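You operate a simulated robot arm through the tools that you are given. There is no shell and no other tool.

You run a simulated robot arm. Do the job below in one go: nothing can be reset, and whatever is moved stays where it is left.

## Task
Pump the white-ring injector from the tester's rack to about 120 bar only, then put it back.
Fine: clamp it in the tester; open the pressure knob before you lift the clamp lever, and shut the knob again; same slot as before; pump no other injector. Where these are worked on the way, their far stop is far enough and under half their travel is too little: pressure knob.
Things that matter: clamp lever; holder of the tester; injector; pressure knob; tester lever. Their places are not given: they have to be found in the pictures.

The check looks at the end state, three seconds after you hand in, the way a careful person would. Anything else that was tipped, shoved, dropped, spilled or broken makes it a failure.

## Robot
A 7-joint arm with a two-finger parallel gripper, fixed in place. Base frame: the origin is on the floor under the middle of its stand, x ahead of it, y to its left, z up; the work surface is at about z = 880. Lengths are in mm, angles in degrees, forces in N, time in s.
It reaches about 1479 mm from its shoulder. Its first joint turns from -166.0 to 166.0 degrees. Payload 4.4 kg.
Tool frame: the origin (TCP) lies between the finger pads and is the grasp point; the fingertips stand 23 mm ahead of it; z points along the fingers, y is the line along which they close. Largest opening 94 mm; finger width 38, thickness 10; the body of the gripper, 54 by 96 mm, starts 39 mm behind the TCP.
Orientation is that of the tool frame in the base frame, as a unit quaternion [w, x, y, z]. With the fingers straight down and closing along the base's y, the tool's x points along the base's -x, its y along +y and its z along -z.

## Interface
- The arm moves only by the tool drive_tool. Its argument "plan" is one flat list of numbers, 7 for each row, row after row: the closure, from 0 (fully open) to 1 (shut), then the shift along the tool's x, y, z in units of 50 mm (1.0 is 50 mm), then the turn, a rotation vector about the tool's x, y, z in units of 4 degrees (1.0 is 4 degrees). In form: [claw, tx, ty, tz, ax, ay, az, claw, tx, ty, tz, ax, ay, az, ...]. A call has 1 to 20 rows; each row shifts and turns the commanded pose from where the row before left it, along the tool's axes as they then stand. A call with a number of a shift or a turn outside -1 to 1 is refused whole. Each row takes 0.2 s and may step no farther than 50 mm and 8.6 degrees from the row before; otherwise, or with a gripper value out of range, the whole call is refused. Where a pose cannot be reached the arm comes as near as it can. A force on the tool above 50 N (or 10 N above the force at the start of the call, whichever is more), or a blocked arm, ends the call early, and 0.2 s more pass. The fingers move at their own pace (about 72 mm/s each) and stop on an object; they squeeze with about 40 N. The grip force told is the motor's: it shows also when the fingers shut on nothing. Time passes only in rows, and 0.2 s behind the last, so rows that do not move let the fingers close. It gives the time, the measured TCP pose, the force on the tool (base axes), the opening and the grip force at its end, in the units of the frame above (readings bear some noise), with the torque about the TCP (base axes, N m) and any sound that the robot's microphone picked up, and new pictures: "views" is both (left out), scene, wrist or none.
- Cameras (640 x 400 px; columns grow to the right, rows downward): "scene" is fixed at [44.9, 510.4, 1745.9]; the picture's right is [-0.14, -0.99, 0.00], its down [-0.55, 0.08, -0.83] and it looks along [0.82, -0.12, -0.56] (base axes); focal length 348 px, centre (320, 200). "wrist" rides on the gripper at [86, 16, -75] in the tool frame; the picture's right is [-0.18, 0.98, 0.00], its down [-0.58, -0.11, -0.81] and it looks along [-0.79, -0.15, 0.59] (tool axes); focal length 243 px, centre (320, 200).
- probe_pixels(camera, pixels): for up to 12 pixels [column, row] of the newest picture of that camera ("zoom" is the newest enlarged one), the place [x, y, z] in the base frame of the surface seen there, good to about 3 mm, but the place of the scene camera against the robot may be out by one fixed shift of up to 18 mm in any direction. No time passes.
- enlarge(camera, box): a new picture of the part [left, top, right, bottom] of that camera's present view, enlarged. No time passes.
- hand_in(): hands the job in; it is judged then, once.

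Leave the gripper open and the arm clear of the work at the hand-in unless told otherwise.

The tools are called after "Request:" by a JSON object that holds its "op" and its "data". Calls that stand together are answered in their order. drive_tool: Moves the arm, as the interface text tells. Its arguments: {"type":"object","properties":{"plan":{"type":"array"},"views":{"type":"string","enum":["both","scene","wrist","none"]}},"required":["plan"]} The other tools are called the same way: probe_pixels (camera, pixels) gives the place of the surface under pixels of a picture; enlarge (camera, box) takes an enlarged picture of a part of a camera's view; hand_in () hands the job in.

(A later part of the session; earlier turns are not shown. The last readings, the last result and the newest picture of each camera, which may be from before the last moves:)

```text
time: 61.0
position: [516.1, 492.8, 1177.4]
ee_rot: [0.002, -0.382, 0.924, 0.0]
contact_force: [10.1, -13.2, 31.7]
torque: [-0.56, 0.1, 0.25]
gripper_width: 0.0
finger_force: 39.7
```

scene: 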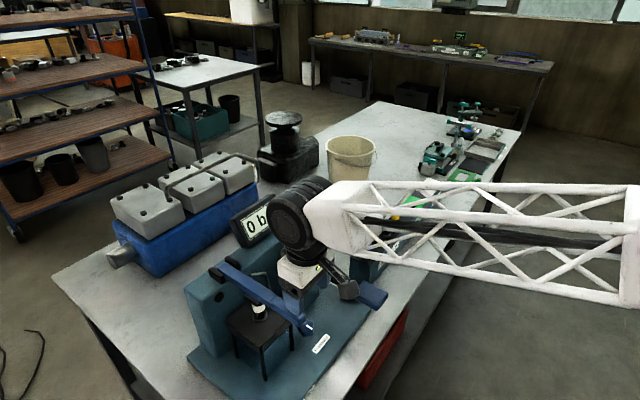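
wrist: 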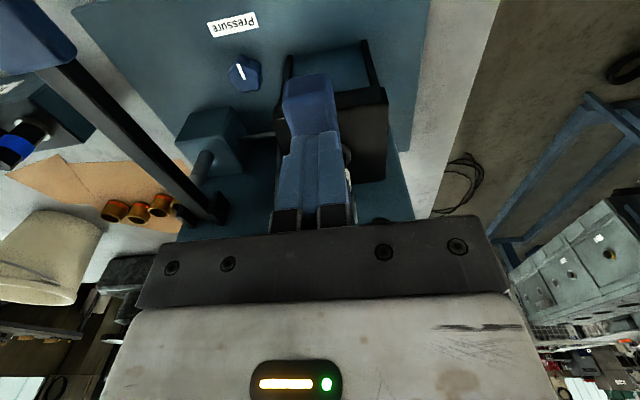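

The lever takes 32 N without moving, so it's firmly down on the injector. Now I rise and move over toward the pump handle (at u≈212, n≈636, top z≈1077) for a close look.

Request:
{"op": "drive_tool", "data": {"plan": [1, 0, 0, -0.5, 0, 0, 0, 1, 0, 0, -1, 0, 0, 0, 0.5, 0.308, -0.776, 0, 0, 0, 0, 0.2, 0.308, -0.776, 0, 0, 0, 0, 0, 0.308, -0.776, 0, 0, 0, 0, 0, 0.308, -0.776, 0, 0, 0, 0, 0, 0.308, -0.776, 0, 0, 0, 0, 0, 0, 0, 0, 0, 0, 0], "views": "both"}}

Request:
{"op": "enlarge", "data": {"camera": "wrist", "box": [230, 0, 430, 230]}}

```text
time: 62.8
position: [603.7, 299.1, 1248.6]
ee_rot: [0.0, -0.383, 0.924, -0.001]
contact_force: [-0.3, -0.2, 0.1]
torque: [-0.01, 0.02, -0.04]
gripper_width: 94.1
finger_force: 0.0
```

scene: 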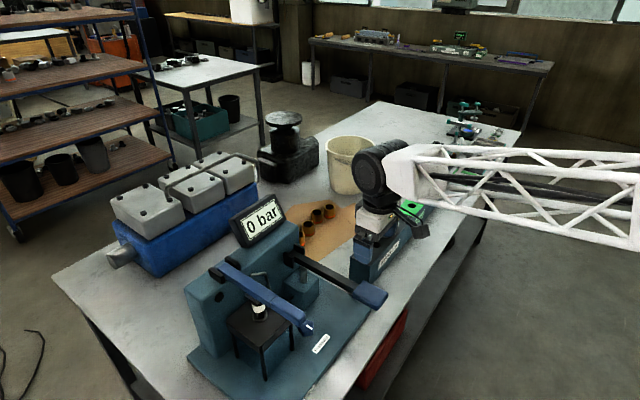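
wrist: 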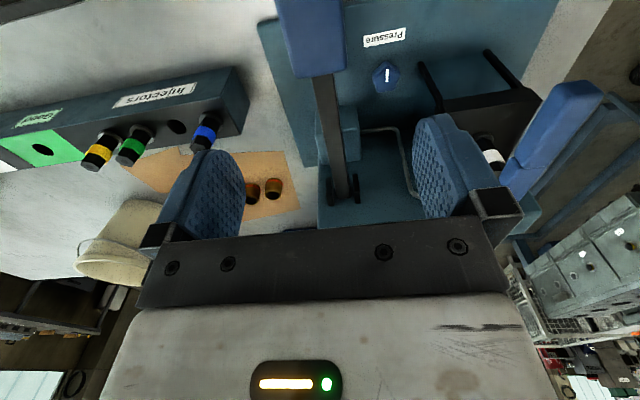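

```text
1.74 times, centred on (330, 115) of wrist
```

zoom: 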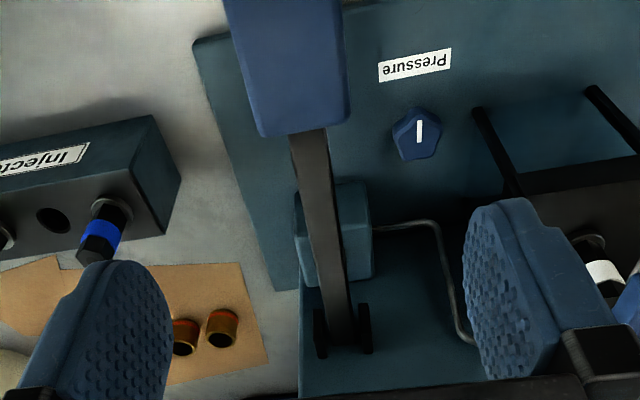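

I see the pump handle just below-front of the gripper. I'll probe its surface and edges.

Request:
{"op": "probe_pixels", "data": {"camera": "wrist", "pixels": [[310, 10], [282, 10], [340, 10], [312, 40], [285, 40], [341, 40], [315, 65], [295, 68], [343, 62], [325, 100], [333, 150], [343, 185]]}}

```text
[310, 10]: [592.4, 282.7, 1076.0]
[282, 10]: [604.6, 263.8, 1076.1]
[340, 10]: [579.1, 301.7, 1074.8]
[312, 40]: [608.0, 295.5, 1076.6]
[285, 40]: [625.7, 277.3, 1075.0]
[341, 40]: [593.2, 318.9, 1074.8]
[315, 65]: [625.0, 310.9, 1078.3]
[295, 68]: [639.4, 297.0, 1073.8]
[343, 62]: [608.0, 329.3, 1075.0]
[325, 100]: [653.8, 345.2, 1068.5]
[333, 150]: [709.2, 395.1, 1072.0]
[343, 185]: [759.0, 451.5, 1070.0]
```

The pump handle: top z≈1076, centre u≈219, from n≈590 to 672. I'll close the fingers and come down over it near n≈620, stopping just above.

Request:
{"op": "drive_tool", "data": {"plan": [1, 0.36, -0.07, 0, 0, 0, 0, 1, 0, 0, 0.8, 0, 0, 0, 1, 0, 0, 0.9, 0, 0, 0, 1, 0, 0, 0.9, 0, 0, 0, 1, 0, 0, 0.2, 0, 0, 0, 1, 0, 0, 0, 0, 0, 0], "views": "both"}}

```text
time: 64.2
position: [588.5, 283.3, 1107.7]
ee_rot: [0.001, -0.383, 0.924, 0.0]
contact_force: [0.0, 0.0, 0.1]
torque: [-0.02, 0.0, -0.01]
gripper_width: 0.0
finger_force: 40.6
```

scene: 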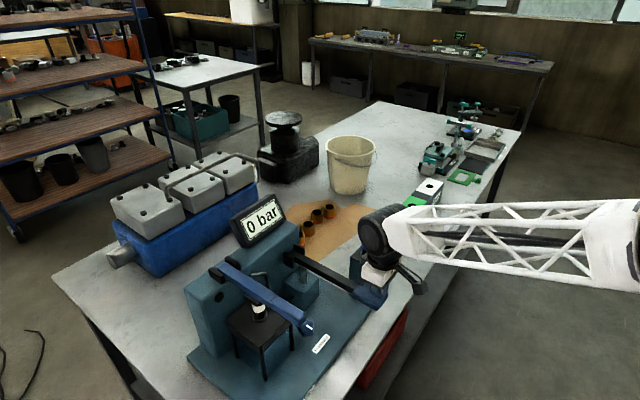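
wrist: 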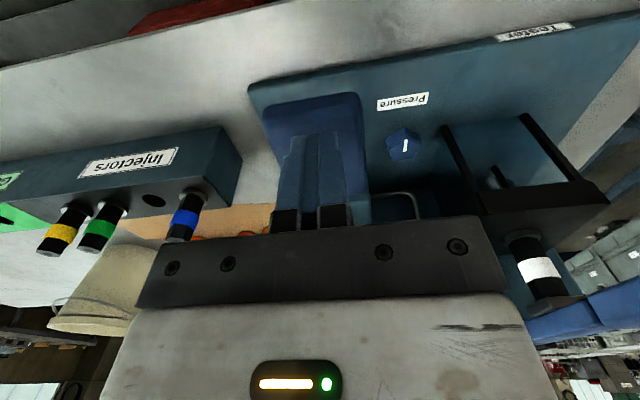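

The fingers are 8 mm above the handle and the gauge shows 0 bar. I'll press down 20 mm and look at the gauge.

Request:
{"op": "drive_tool", "data": {"plan": [1, 0, 0, 0.2, 0, 0, 0, 1, 0, 0, 0.2, 0, 0, 0, 1, 0, 0, 0, 0, 0, 0], "views": "scene"}}

Request:
{"op": "enlarge", "data": {"camera": "scene", "box": [220, 180, 420, 310]}}

```text
time: 65.0
position: [587.7, 285.5, 1091.4]
ee_rot: [0.0, -0.382, 0.924, 0.001]
contact_force: [0.8, 0.4, 1.9]
torque: [-0.01, -0.05, 0.0]
gripper_width: 0.1
finger_force: 40.0
```

scene: 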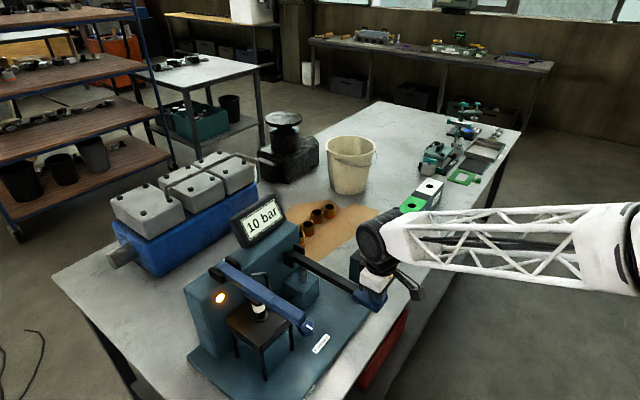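

```text
3.08 times, centred on (320, 245) of scene
```

zoom: 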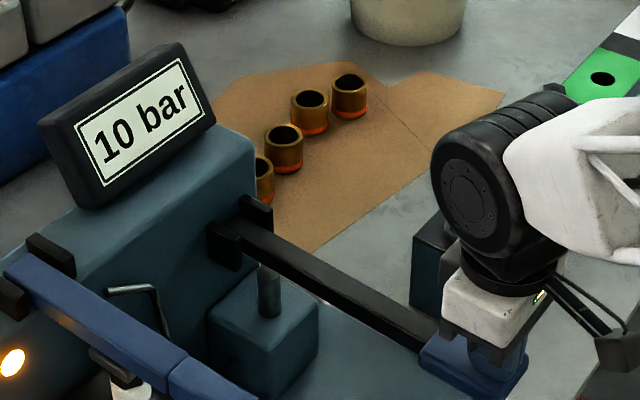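

The gauge reads 10 bar and an indicator lamp lit on the tester, so pressing down builds pressure. I press another 20 mm.

Request:
{"op": "drive_tool", "data": {"plan": [1, 0, 0, 0.2, 0, 0, 0, 1, 0, 0, 0.2, 0, 0, 0, 1, 0, 0, 0, 0, 0, 0], "views": "scene"}}

Request:
{"op": "enlarge", "data": {"camera": "scene", "box": [200, 180, 420, 330]}}

```text
time: 65.8
position: [588.2, 285.0, 1070.0]
ee_rot: [0.001, -0.382, 0.924, 0.0]
contact_force: [0.2, 0.4, 3.6]
torque: [0.07, -0.05, 0.03]
gripper_width: 0.3
finger_force: 39.9
```

scene: 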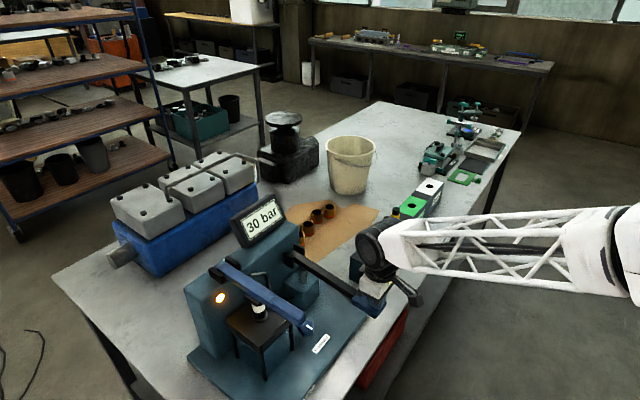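

```text
2.67 times, centred on (310, 255) of scene
```

zoom: 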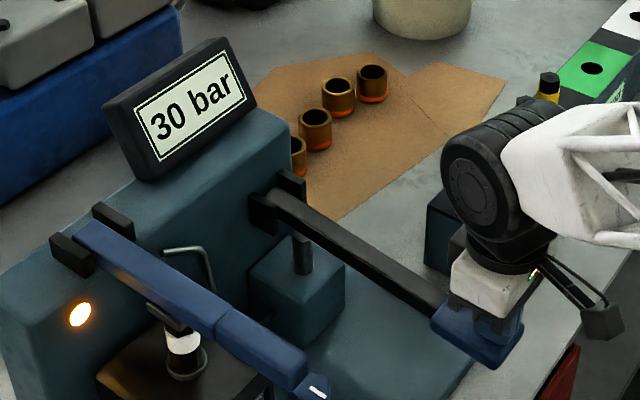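

30 bar at z=1070, about 1 bar per mm. Pressing another 25 mm.

Request:
{"op": "drive_tool", "data": {"plan": [1, 0, 0, 0.25, 0, 0, 0, 1, 0, 0, 0.25, 0, 0, 0, 1, 0, 0, 0, 0, 0, 0], "views": "scene"}}

Request:
{"op": "enlarge", "data": {"camera": "scene", "box": [200, 180, 420, 330]}}

```text
time: 66.6
position: [589.2, 283.9, 1045.5]
ee_rot: [0.0, -0.382, 0.924, 0.0]
contact_force: [-1.8, -0.8, 3.9]
torque: [0.05, -0.02, 0.03]
gripper_width: 0.0
finger_force: 39.9
```

scene: 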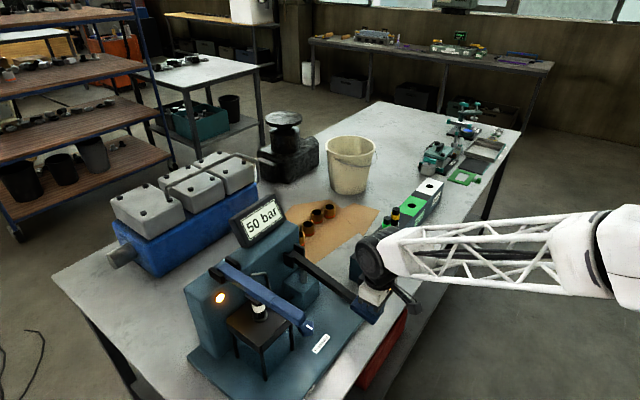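

```text
2.67 times, centred on (310, 255) of scene
```

zoom: 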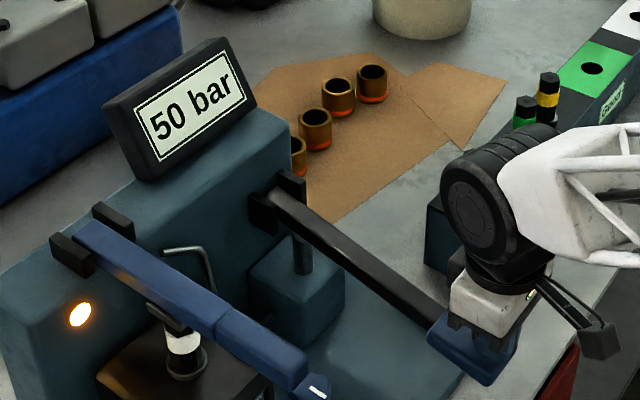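

50 bar at z=1045. Pressing another 25 mm.

Request:
{"op": "drive_tool", "data": {"plan": [1, 0, 0, 0.25, 0, 0, 0, 1, 0, 0, 0.25, 0, 0, 0, 1, 0, 0, 0, 0, 0, 0], "views": "scene"}}

Request:
{"op": "enlarge", "data": {"camera": "scene", "box": [200, 180, 420, 330]}}

```text
time: 67.2
position: [589.5, 286.5, 1027.6]
ee_rot: [0.003, -0.382, 0.924, 0.0]
contact_force: [-2.2, -2.9, 13.6]
torque: [0.12, -0.16, 0.19]
gripper_width: 0.1
finger_force: 40.3
stopped in row 3: the force on the tool passed its limit at 72 N (the readings are from after the stop); the commanded pose is now the measured one
```

scene: 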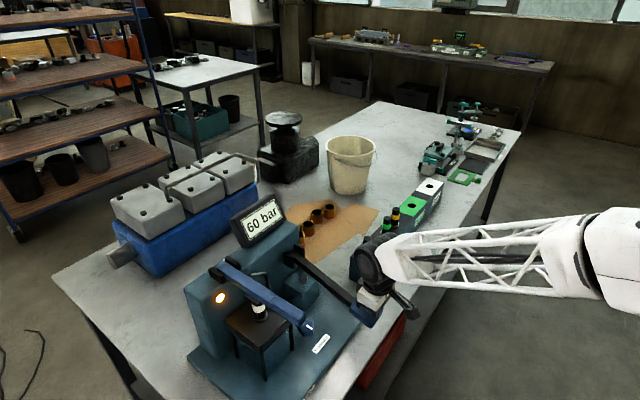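

```text
2.67 times, centred on (310, 255) of scene
```

zoom: 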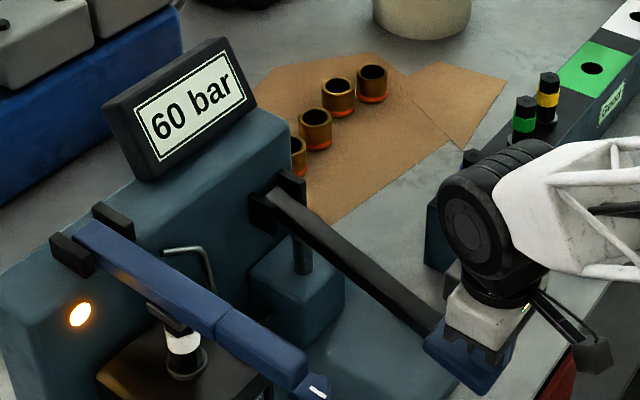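

A bottom stop was reached at z≈1028 with the gauge at 60 bar. Now I rise 40 mm to see whether the handle springs back.

Request:
{"op": "drive_tool", "data": {"plan": [1, 0, 0, -0.3, 0, 0, 0, 1, 0, 0, -0.5, 0, 0, 0, 1, 0, 0, 0, 0, 0, 0], "views": "both"}}

Request:
{"op": "enlarge", "data": {"camera": "scene", "box": [200, 180, 420, 330]}}

```text
time: 68.0
position: [588.6, 286.2, 1067.2]
ee_rot: [0.004, -0.381, 0.924, -0.001]
contact_force: [1.2, 1.1, 4.2]
torque: [0.04, -0.08, 0.03]
gripper_width: 0.2
finger_force: 40.0
```

scene: 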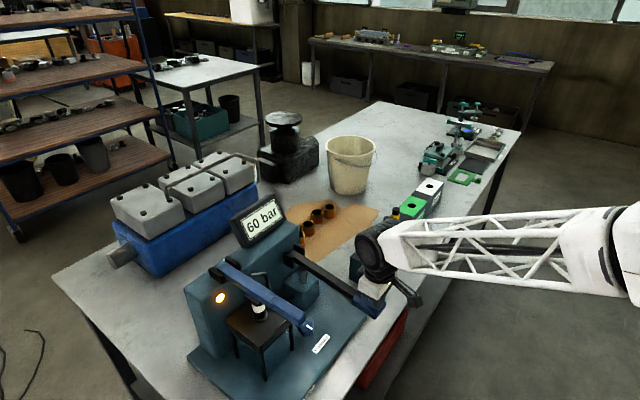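
wrist: 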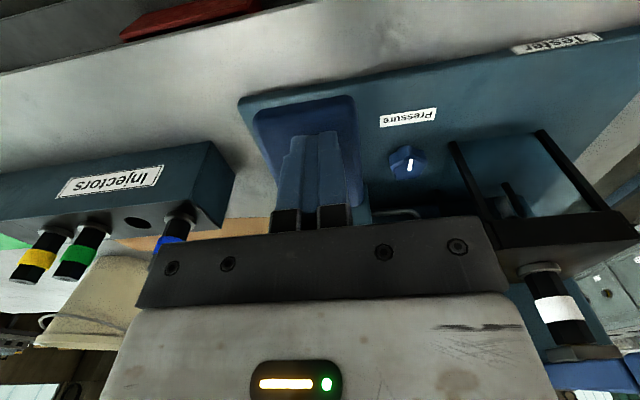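

```text
2.67 times, centred on (310, 255) of scene
```

zoom: 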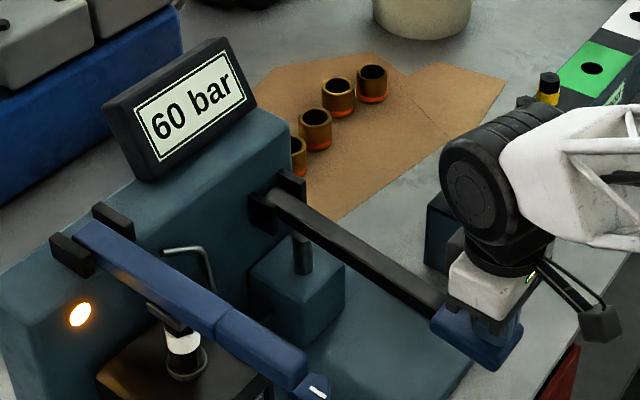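

The handle follows up by itself (about 4 N) and the pressure holds at 60 bar. I rise fully to above its top, then start the second stroke.

Request:
{"op": "drive_tool", "data": {"plan": [1, 0, 0, -0.4, 0, 0, 0, 1, 0, 0, -0.4, 0, 0, 0, 1, 0, 0, 0, 0, 0, 0], "views": "scene"}}

Request:
{"op": "enlarge", "data": {"camera": "scene", "box": [200, 180, 420, 330]}}

```text
time: 68.8
position: [587.9, 288.3, 1106.6]
ee_rot: [0.003, -0.382, 0.924, 0.001]
contact_force: [0.7, -0.4, 0.6]
torque: [0.01, 0.0, 0.01]
gripper_width: 0.0
finger_force: 40.1
```

scene: 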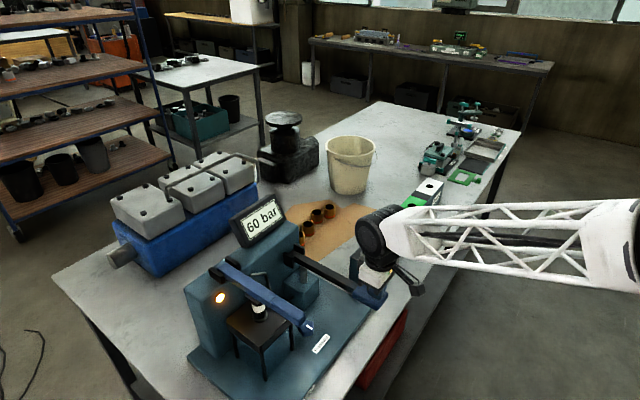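

```text
2.67 times, centred on (310, 255) of scene
```

zoom: 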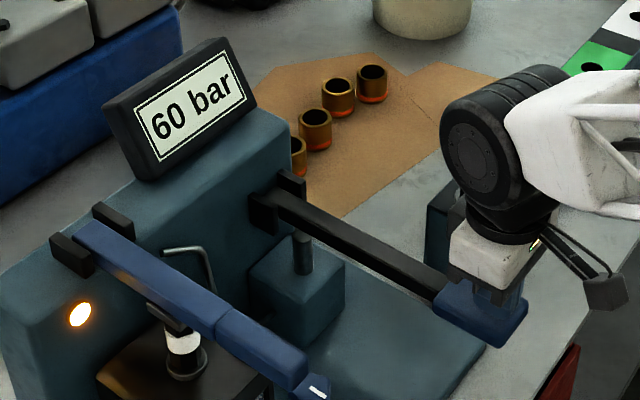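

The handle is back at its top and 60 bar is holding. Second stroke: I'll press down 47 mm to z≈1060 and read.

Request:
{"op": "drive_tool", "data": {"plan": [1, 0, 0, 0.23, 0, 0, 0, 1, 0, 0, 0.23, 0, 0, 0, 1, 0, 0, 0.23, 0, 0, 0, 1, 0, 0, 0.23, 0, 0, 0, 1, 0, 0, 0, 0, 0, 0], "views": "scene"}}

Request:
{"op": "enlarge", "data": {"camera": "scene", "box": [200, 180, 420, 330]}}

```text
time: 70.0
position: [590.1, 286.1, 1062.5]
ee_rot: [0.004, -0.382, 0.924, 0.0]
contact_force: [0.5, 0.6, 4.7]
torque: [0.07, -0.03, 0.02]
gripper_width: 0.0
finger_force: 39.5
```

scene: 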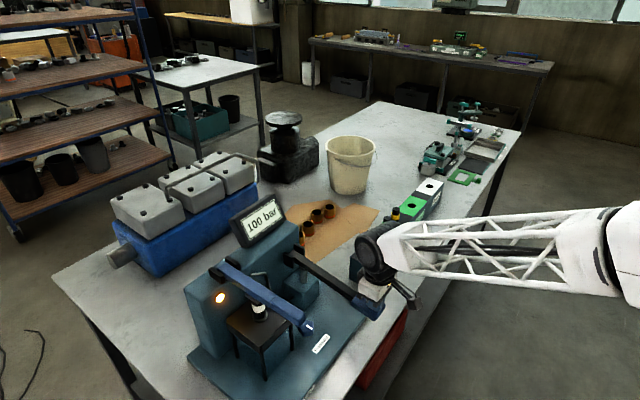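

```text
2.67 times, centred on (310, 255) of scene
```

zoom: 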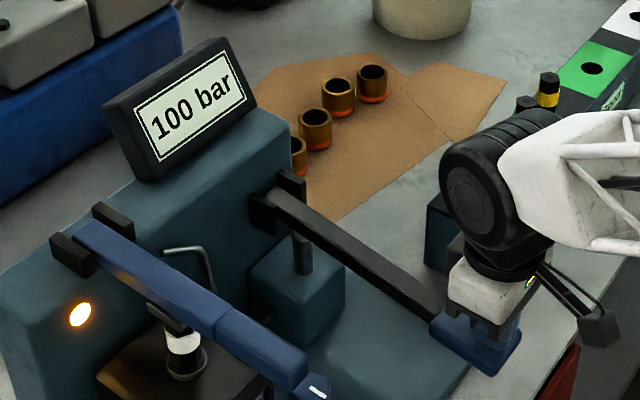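

100 bar at z=1062. Now small steps: 8 mm more.

Request:
{"op": "drive_tool", "data": {"plan": [1, 0, 0, 0.16, 0, 0, 0, 1, 0, 0, 0, 0, 0, 0], "views": "scene"}}

Request:
{"op": "enlarge", "data": {"camera": "scene", "box": [220, 180, 310, 240]}}

```text
time: 70.6
position: [589.6, 286.5, 1052.6]
ee_rot: [0.003, -0.382, 0.924, 0.0]
contact_force: [-0.8, -3.4, 4.6]
torque: [0.03, -0.05, -0.03]
gripper_width: 0.0
finger_force: 39.9
```

scene: 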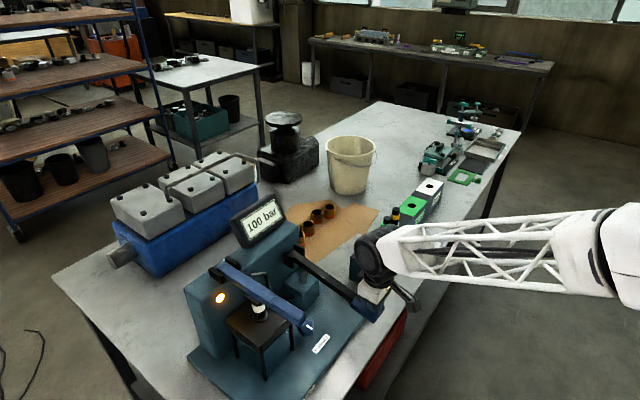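

```text
6.67 times, centred on (265, 210) of scene
```

zoom: 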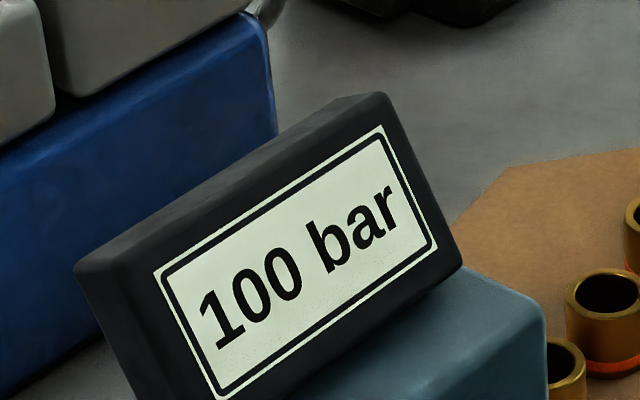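

Still 100 bar at z=1052.6, so the display steps by 10. Pressing 10 mm more.

Request:
{"op": "drive_tool", "data": {"plan": [1, 0, 0, 0.1, 0, 0, 0, 1, 0, 0, 0.1, 0, 0, 0, 1, 0, 0, 0, 0, 0, 0], "views": "scene"}}

Request:
{"op": "enlarge", "data": {"camera": "scene", "box": [220, 180, 310, 240]}}

```text
time: 71.4
position: [591.0, 286.6, 1043.2]
ee_rot: [0.003, -0.382, 0.924, 0.0]
contact_force: [-2.6, 0.7, 6.1]
torque: [0.1, -0.01, 0.06]
gripper_width: 0.0
finger_force: 40.0
```

scene: 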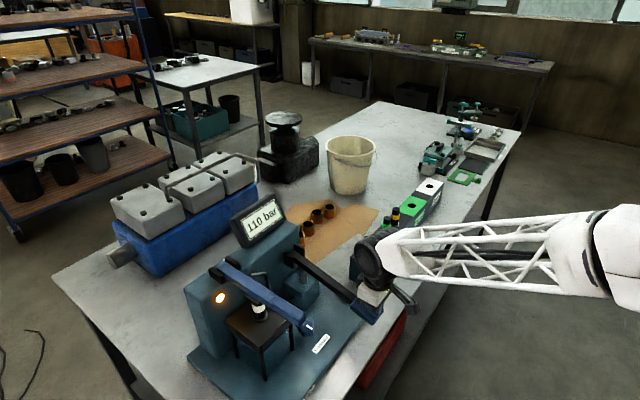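

```text
6.67 times, centred on (265, 210) of scene
```

zoom: 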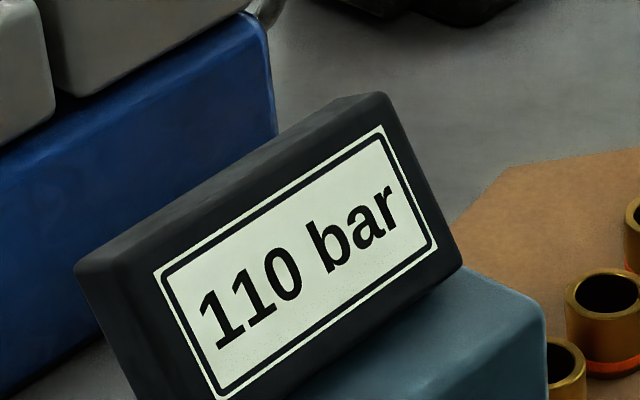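

110 bar at z=1043. Pressing 6 mm more.

Request:
{"op": "drive_tool", "data": {"plan": [1, 0, 0, 0.06, 0, 0, 0, 1, 0, 0, 0.06, 0, 0, 0, 1, 0, 0, 0, 0, 0, 0], "views": "scene"}}

Request:
{"op": "enlarge", "data": {"camera": "scene", "box": [220, 180, 310, 240]}}

```text
time: 72.2
position: [588.7, 288.4, 1037.8]
ee_rot: [0.004, -0.382, 0.924, 0.0]
contact_force: [2.1, -1.5, 6.1]
torque: [0.1, -0.09, -0.02]
gripper_width: 0.0
finger_force: 39.7
```

scene: 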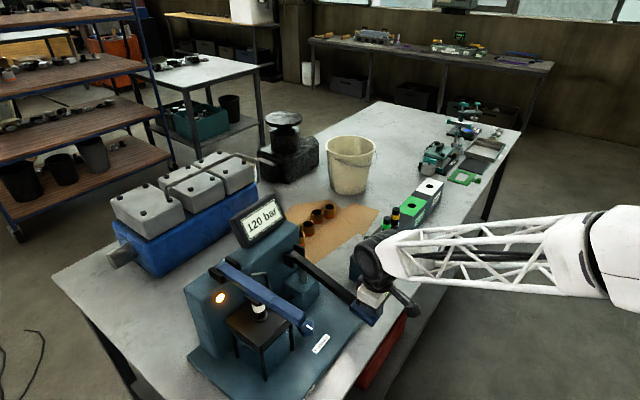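

```text
6.67 times, centred on (265, 210) of scene
```

zoom: 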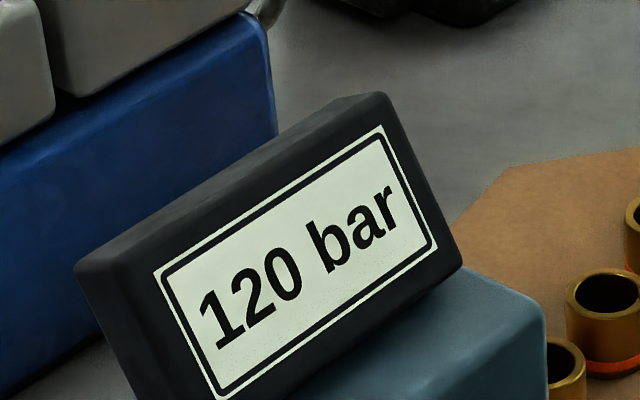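

The gauge reads 120 bar. From the steps I estimate about 118 bar true. I'll add 2 mm more and check it still reads 120.

Request:
{"op": "drive_tool", "data": {"plan": [1, 0, 0, 0.035, 0, 0, 0, 1, 0, 0, 0, 0, 0, 0, 1, 0, 0, 0, 0, 0, 0], "views": "scene"}}

Request:
{"op": "enlarge", "data": {"camera": "scene", "box": [220, 180, 310, 240]}}

```text
time: 73.0
position: [589.2, 285.7, 1036.1]
ee_rot: [0.003, -0.382, 0.924, 0.001]
contact_force: [0.3, 1.3, 5.6]
torque: [0.12, -0.05, 0.02]
gripper_width: 0.1
finger_force: 40.2
```

scene: 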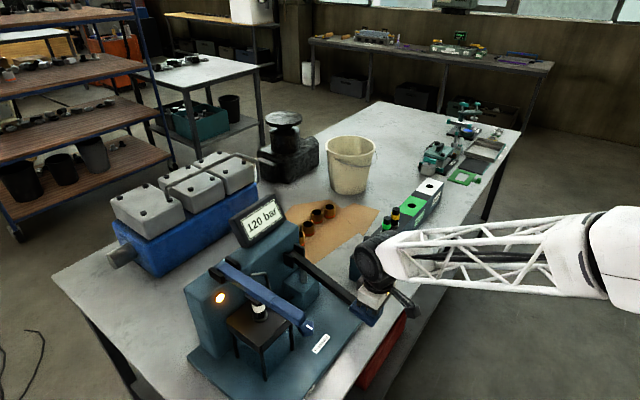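

```text
6.67 times, centred on (265, 210) of scene
```

zoom: 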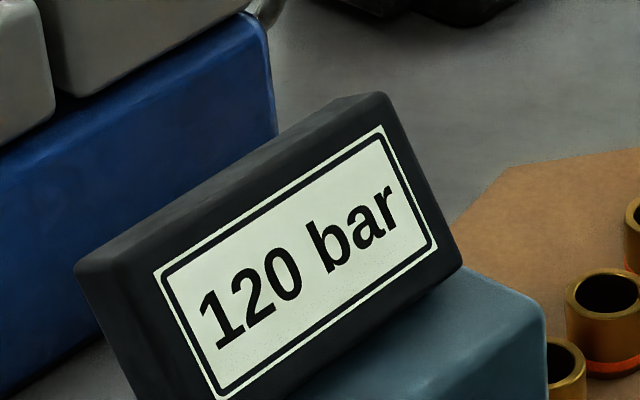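

The gauge still reads 120 bar. Now I let the handle come up by rising, going on to z≈1236, and check the gauge.

Request:
{"op": "drive_tool", "data": {"plan": [1, 0, 0, -0.4, 0, 0, 0, 1, 0, 0, -0.5, 0, 0, 0, 1, 0, 0, -0.5, 0, 0, 0, 1, 0, 0, -0.8, 0, 0, 0, 1, 0, 0, -0.9, 0, 0, 0, 1, 0, 0, -0.9, 0, 0, 0, 1, 0, 0, 0, 0, 0, 0], "views": "both"}}

Request:
{"op": "enlarge", "data": {"camera": "scene", "box": [200, 180, 420, 330]}}

```text
time: 74.6
position: [585.7, 282.6, 1236.5]
ee_rot: [0.003, -0.382, 0.924, 0.001]
contact_force: [-0.4, -0.6, 0.2]
torque: [-0.02, 0.02, -0.01]
gripper_width: 0.2
finger_force: 40.5
```

scene: 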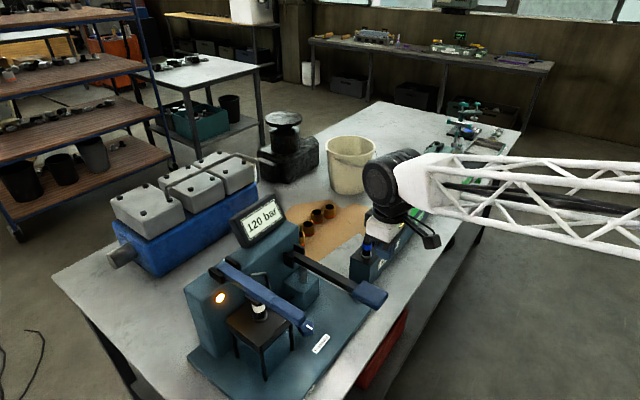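
wrist: 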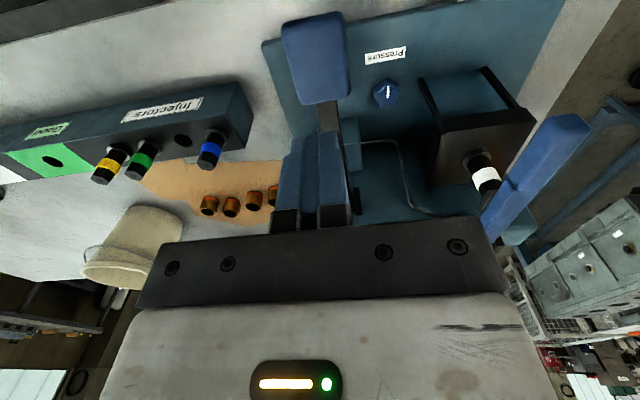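

```text
2.67 times, centred on (310, 255) of scene
```

zoom: 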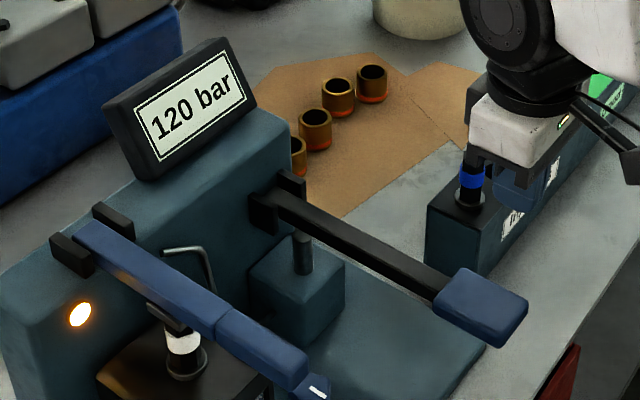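

120 bar holds and the handle is back up. I'll probe the surroundings of the knob (pipe, block, lever) for clearance.

Request:
{"op": "probe_pixels", "data": {"camera": "wrist", "pixels": [[388, 95], [375, 142], [397, 148], [406, 180], [418, 208], [348, 122], [356, 130], [358, 160], [430, 90], [428, 110], [570, 125], [545, 160]]}}

Request:
{"op": "enlarge", "data": {"camera": "wrist", "box": [320, 50, 480, 230]}}

```text
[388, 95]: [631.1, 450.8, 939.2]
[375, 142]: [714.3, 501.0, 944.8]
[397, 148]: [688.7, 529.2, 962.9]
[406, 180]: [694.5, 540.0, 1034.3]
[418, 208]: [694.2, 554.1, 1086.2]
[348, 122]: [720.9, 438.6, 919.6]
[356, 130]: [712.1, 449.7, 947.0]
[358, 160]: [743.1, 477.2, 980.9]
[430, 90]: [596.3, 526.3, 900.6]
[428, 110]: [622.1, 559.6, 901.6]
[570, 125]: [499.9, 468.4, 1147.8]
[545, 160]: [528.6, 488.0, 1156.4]
```

```text
2.22 times, centred on (400, 140) of wrist
```

zoom: 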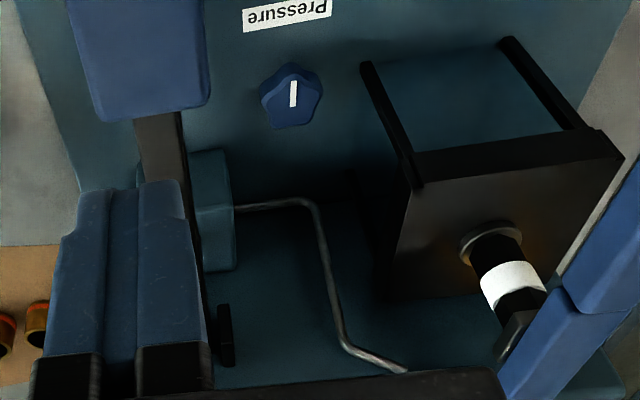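

The knob's centre is about (634,451.5). The pipe (n≈860) and block (n≥818) are clear. I'll move over the knob at height with the fingers partly open, turning the tool to yaw≈20° to line up with the lobes.

Request:
{"op": "drive_tool", "data": {"plan": [0.32, -0.77, 0.42, 0, 0, 0, 0, 0.32, -0.77, 0.42, 0, 0, 0, 0, 0.32, -0.77, 0.42, 0, 0, 0, 0, 0.32, -0.77, 0.42, 0, 0, 0, 0, 0.32, 0, 0, 0, 0, 0, 1, 0.32, 0, 0, 0, 0, 0, 1, 0.32, 0, 0, 0, 0, 0, 1, 0.32, 0, 0, 0, 0, 0, 1, 0.32, 0, 0, 0, 0, 0, 1, 0.32, 0, 0, 0, 0, 0, 1, 0.32, 0, 0, 0, 0, 0, 0.25, 0.32, 0, 0, 0.9, 0, 0, 0, 0.32, 0, 0, 0.9, 0, 0, 0, 0.32, 0, 0, 0.9, 0, 0, 0, 0.32, 0, 0, 0, 0, 0, 0], "views": "both"}}

Request:
{"op": "enlarge", "data": {"camera": "wrist", "box": [270, 0, 380, 100]}}

```text
time: 77.8
position: [638.8, 457.1, 1101.0]
ee_rot: [0.004, -0.173, 0.985, 0.001]
contact_force: [-0.1, 0.0, -0.5]
torque: [-0.03, 0.03, 0.01]
gripper_width: 63.9
finger_force: 0.0
```

scene: 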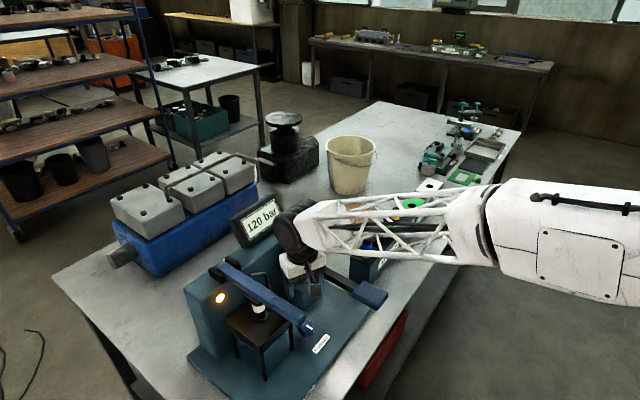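
wrist: 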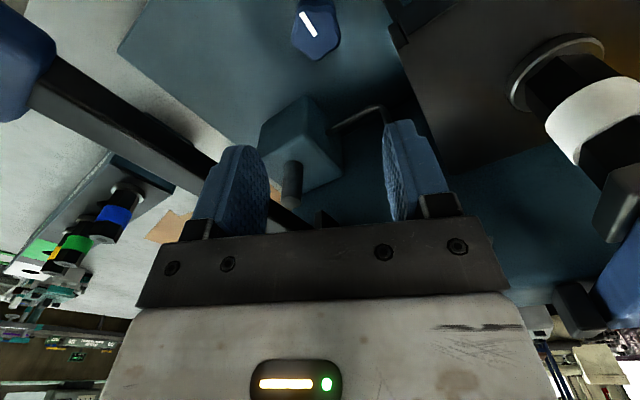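

```text
4.00 times, centred on (325, 50) of wrist
```

zoom: 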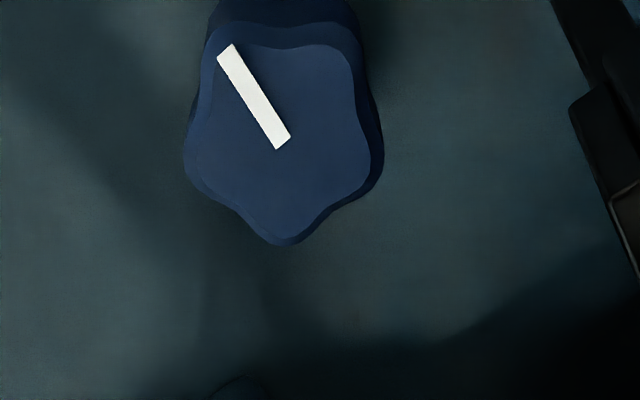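

The knob is almost under the tool axis: centre at about (316,34), expected axis at (320,37). I'll probe its lobes for the centre.

Request:
{"op": "probe_pixels", "data": {"camera": "zoom", "pixels": [[285, 136], [232, 52], [345, 55], [360, 178], [285, 230], [200, 165], [282, 140], [240, 120], [320, 120], [590, 60], [600, 110]]}}

Request:
{"op": "drive_tool", "data": {"plan": [0.32, 0, 0, 0, 0, 0, 0], "views": "none"}}

```text
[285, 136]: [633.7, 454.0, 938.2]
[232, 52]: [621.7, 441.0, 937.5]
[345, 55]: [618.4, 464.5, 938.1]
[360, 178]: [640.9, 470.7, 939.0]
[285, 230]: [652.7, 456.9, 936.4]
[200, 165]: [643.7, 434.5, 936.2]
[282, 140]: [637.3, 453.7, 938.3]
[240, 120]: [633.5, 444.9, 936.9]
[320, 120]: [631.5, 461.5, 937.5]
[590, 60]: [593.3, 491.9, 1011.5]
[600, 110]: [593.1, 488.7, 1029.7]
```

```text
time: 78.2
position: [638.9, 456.4, 1098.6]
ee_rot: [0.004, -0.172, 0.985, 0.001]
contact_force: [0.7, 0.4, -0.1]
torque: [-0.01, -0.03, -0.03]
gripper_width: 63.9
finger_force: 0.0
```

The knob's centre is about (636,453.4), with lobes such that yaw≈23° lines up. The holder edge is close on the left, so I'll lean the tool 5° away from it (top toward +u), centre on the knob, and turn to yaw 23°.

Request:
{"op": "drive_tool", "data": {"plan": [0.32, 0.07, -0.047, 0, 0, 0, 0, 0.32, 0, 0, 0, 0, 0, -0.75, 0.32, 0, 0, 0, -0.65, 0, 0, 0.32, 0, 0, 0, -0.6, 0, 0, 0.32, 0, 0, 0, 0, 0, 0, 0.32, 0, 0, 0, 0, 0, 0], "views": "wrist"}}

Request:
{"op": "enlarge", "data": {"camera": "wrist", "box": [270, 0, 380, 100]}}

```text
time: 79.6
position: [637.2, 451.7, 1101.6]
ee_rot: [-0.005, -0.198, 0.979, 0.043]
contact_force: [-0.2, 0.0, -0.5]
torque: [0.0, 0.03, 0.02]
gripper_width: 64.0
finger_force: 0.1
```

wrist: 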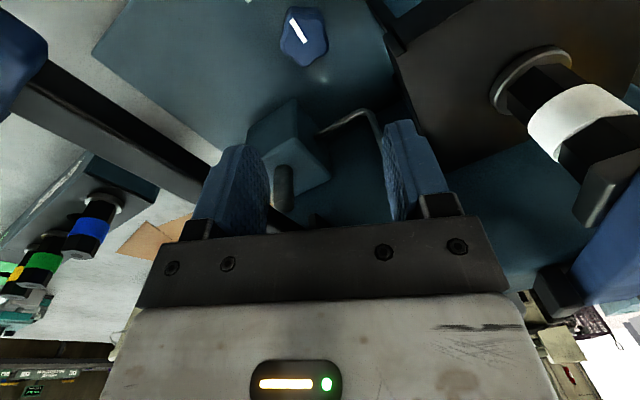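

```text
4.00 times, centred on (325, 50) of wrist
```

zoom: 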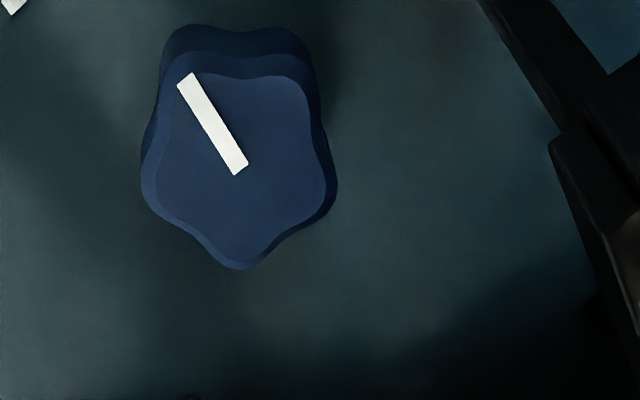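

The knob shows at (305,39), within 1 px of where it should be for a centred axis. I'll lower along the base vertical about 130 mm first.

Request:
{"op": "drive_tool", "data": {"plan": [0.32, 0.0056, -0.069, 0.796, 0, 0, 0, 0.32, 0.0056, -0.069, 0.796, 0, 0, 0, 0.32, 0.0056, -0.069, 0.796, 0, 0, 0, 0.32, 0.001, -0.017, 0.2, 0, 0, 0, 0.32, 0, 0, 0, 0, 0, 0], "views": "both"}}

Request:
{"op": "enlarge", "data": {"camera": "scene", "box": [220, 230, 360, 370]}}

```text
time: 80.8
position: [635.4, 450.7, 971.9]
ee_rot: [-0.006, -0.198, 0.979, 0.043]
contact_force: [-0.6, 0.3, 0.3]
torque: [0.01, -0.02, -0.01]
gripper_width: 63.7
finger_force: 0.0
```

scene: 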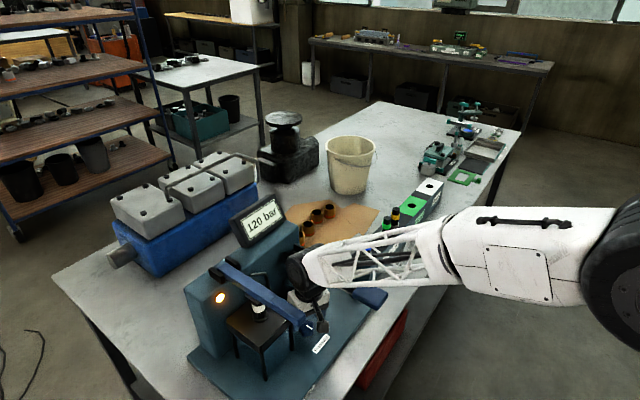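
wrist: 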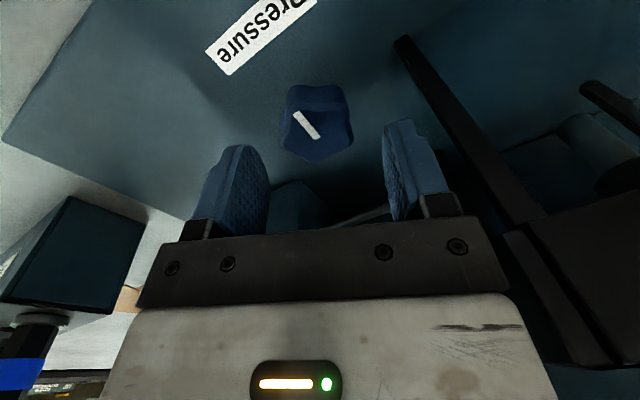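

```text
2.86 times, centred on (290, 300) of scene
```

zoom: 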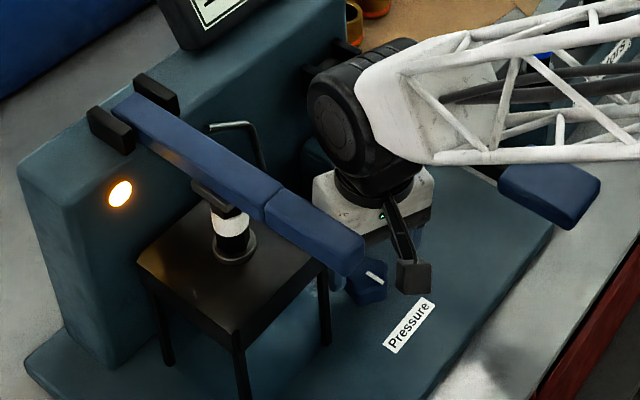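

The tips are about level with the knob top. I'll zoom the wrist view to check centring before the last 40 mm.

Request:
{"op": "enlarge", "data": {"camera": "wrist", "box": [260, 60, 390, 190]}}

```text
3.08 times, centred on (325, 125) of wrist
```

zoom: 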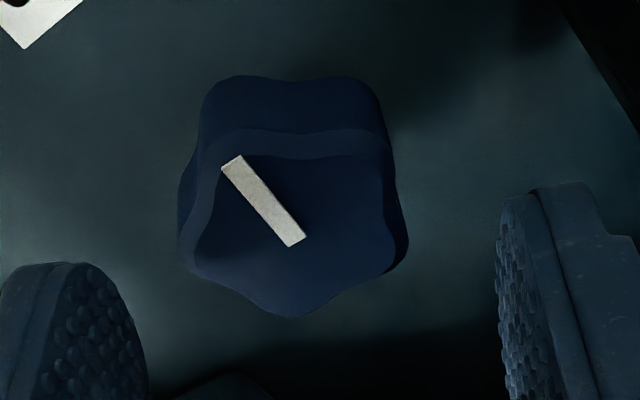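

The knob is about 2.4 mm in tool x and 1.7 mm in tool y off. I'll correct this and lower the last 40 mm, which brings the tips about 9 mm above the base plate.

Request:
{"op": "drive_tool", "data": {"plan": [0.32, 0.044, 0.034, 0, 0, 0, 0, 0.32, 0.0028, -0.035, 0.4, 0, 0, 0, 0.32, 0.0028, -0.034, 0.37, 0, 0, 0, 0.32, 0, 0, 0, 0, 0, 0], "views": "wrist"}}

Request:
{"op": "enlarge", "data": {"camera": "wrist", "box": [220, 90, 430, 230]}}

```text
time: 81.8
position: [634.2, 451.2, 930.4]
ee_rot: [-0.004, -0.198, 0.979, 0.044]
contact_force: [0.4, 0.0, 0.4]
torque: [0.02, 0.01, -0.04]
gripper_width: 63.9
finger_force: 0.0
```

wrist: 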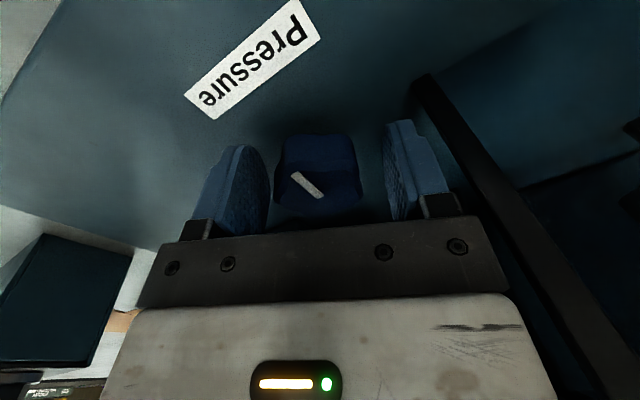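

```text
2.86 times, centred on (325, 160) of wrist
```

zoom: 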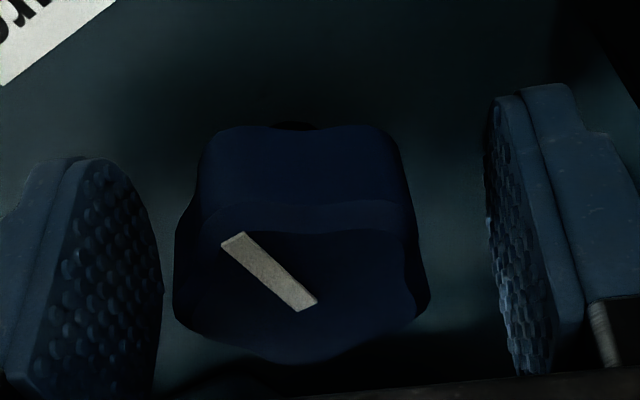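

The knob is between the jaws. I'm closing on it.

Request:
{"op": "drive_tool", "data": {"plan": [0.5, 0, 0, 0, 0, 0, 0, 0.7, 0, 0, 0, 0, 0, 0, 1, 0, 0, 0, 0, 0, 0, 1, 0, 0, 0, 0, 0, 0], "views": "wrist"}}

Request:
{"op": "enlarge", "data": {"camera": "wrist", "box": [220, 90, 430, 230]}}

```text
time: 82.9
position: [634.1, 450.6, 932.3]
ee_rot: [-0.006, -0.199, 0.979, 0.042]
contact_force: [9.5, -10.0, 2.3]
torque: [-1.42, -0.74, -0.01]
gripper_width: 44.3
finger_force: 45.5
stopped in row 4: the force on the tool passed its limit at 52 N (the readings are from after the stop); the commanded pose is now the measured one
```

wrist: 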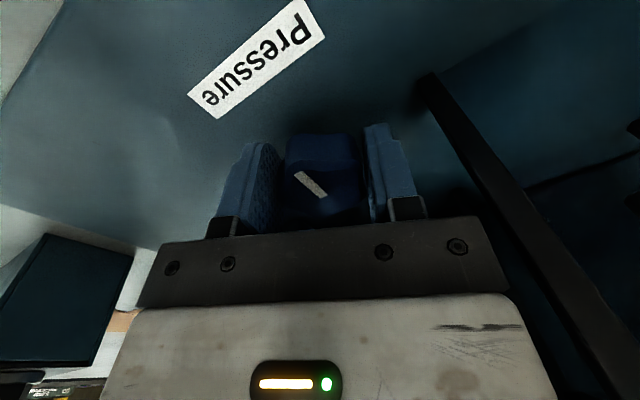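

```text
2.86 times, centred on (325, 160) of wrist
```

zoom: 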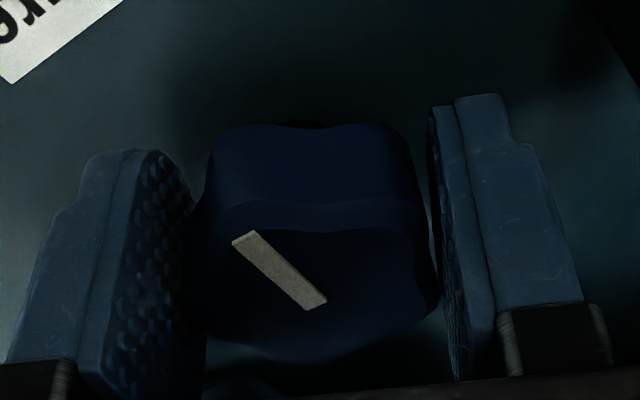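

Gripped at 44 mm, and the side force is down to about 14 N. I'll do a null row to settle.

Request:
{"op": "drive_tool", "data": {"plan": [1, 0, 0, 0, 0, 0, 0, 1, 0, 0, 0, 0, 0, 0], "views": "none"}}

```text
time: 83.5
position: [634.3, 450.4, 930.9]
ee_rot: [-0.006, -0.199, 0.979, 0.043]
contact_force: [12.8, -17.4, 2.7]
torque: [-1.49, -0.47, -0.06]
gripper_width: 44.3
finger_force: 45.2
```

I'll relieve the side force by 0.7 mm, then try turning counter-clockwise (seen from above) by 6° and read the torque.

Request:
{"op": "drive_tool", "data": {"plan": [1, 0, -0.014, 0, 0, 0, 0, 1, 0, 0, 0, -0.005, 0.065, -0.746, 1, 0, 0, 0, -0.005, 0.065, -0.746, 1, 0, 0, 0, 0, 0, 0], "views": "wrist"}}

Request:
{"op": "enlarge", "data": {"camera": "wrist", "box": [220, 90, 430, 230]}}

```text
time: 84.5
position: [635.3, 451.6, 930.2]
ee_rot: [-0.009, -0.249, 0.967, 0.043]
contact_force: [5.3, -15.7, 5.0]
torque: [-0.68, -1.76, -0.05]
gripper_width: 44.4
finger_force: 45.1
```

wrist: 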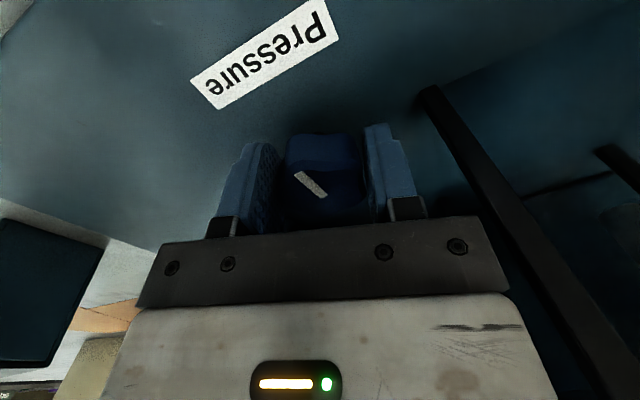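

```text
2.86 times, centred on (325, 160) of wrist
```

zoom: 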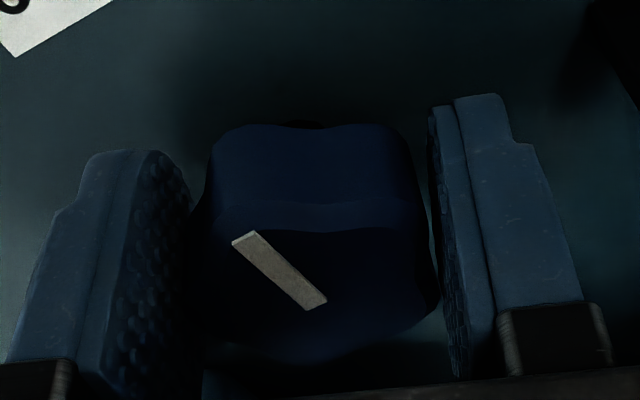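

The knob turns with the gripper freely counter-clockwise. I'll continue another 16° and look at the gauge.

Request:
{"op": "drive_tool", "data": {"plan": [1, 0, 0, 0, -0.007, 0.086, -0.99, 1, 0, 0, 0, -0.007, 0.086, -0.99, 1, 0, 0, 0, -0.007, 0.086, -0.99, 1, 0, 0, 0, -0.007, 0.086, -0.99, 1, 0, 0, 0, 0, 0, 0], "views": "both"}}

Request:
{"op": "enlarge", "data": {"camera": "scene", "box": [200, 180, 360, 340]}}

```text
time: 85.7
position: [636.0, 450.8, 931.0]
ee_rot: [-0.014, -0.381, 0.923, 0.042]
contact_force: [18.0, -12.6, 2.8]
torque: [-1.16, -0.84, -0.04]
gripper_width: 44.0
finger_force: 44.6
```

scene: 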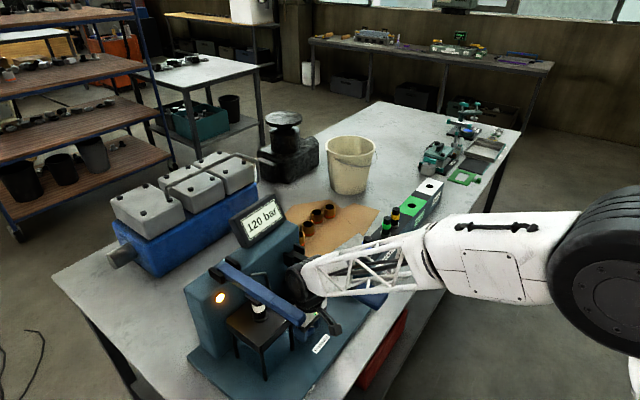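
wrist: 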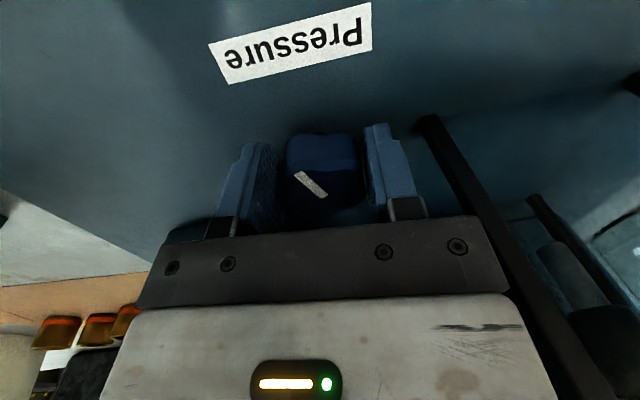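

```text
2.50 times, centred on (280, 260) of scene
```

zoom: 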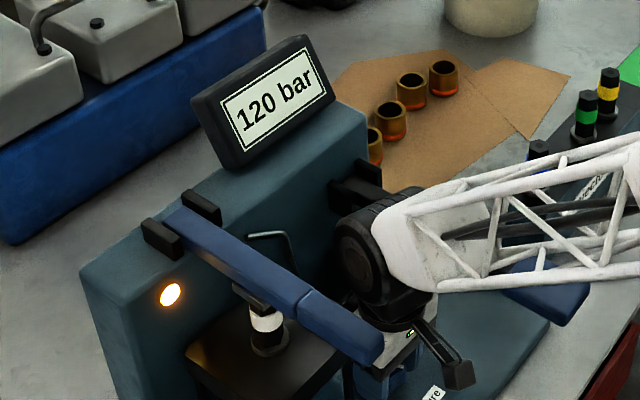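

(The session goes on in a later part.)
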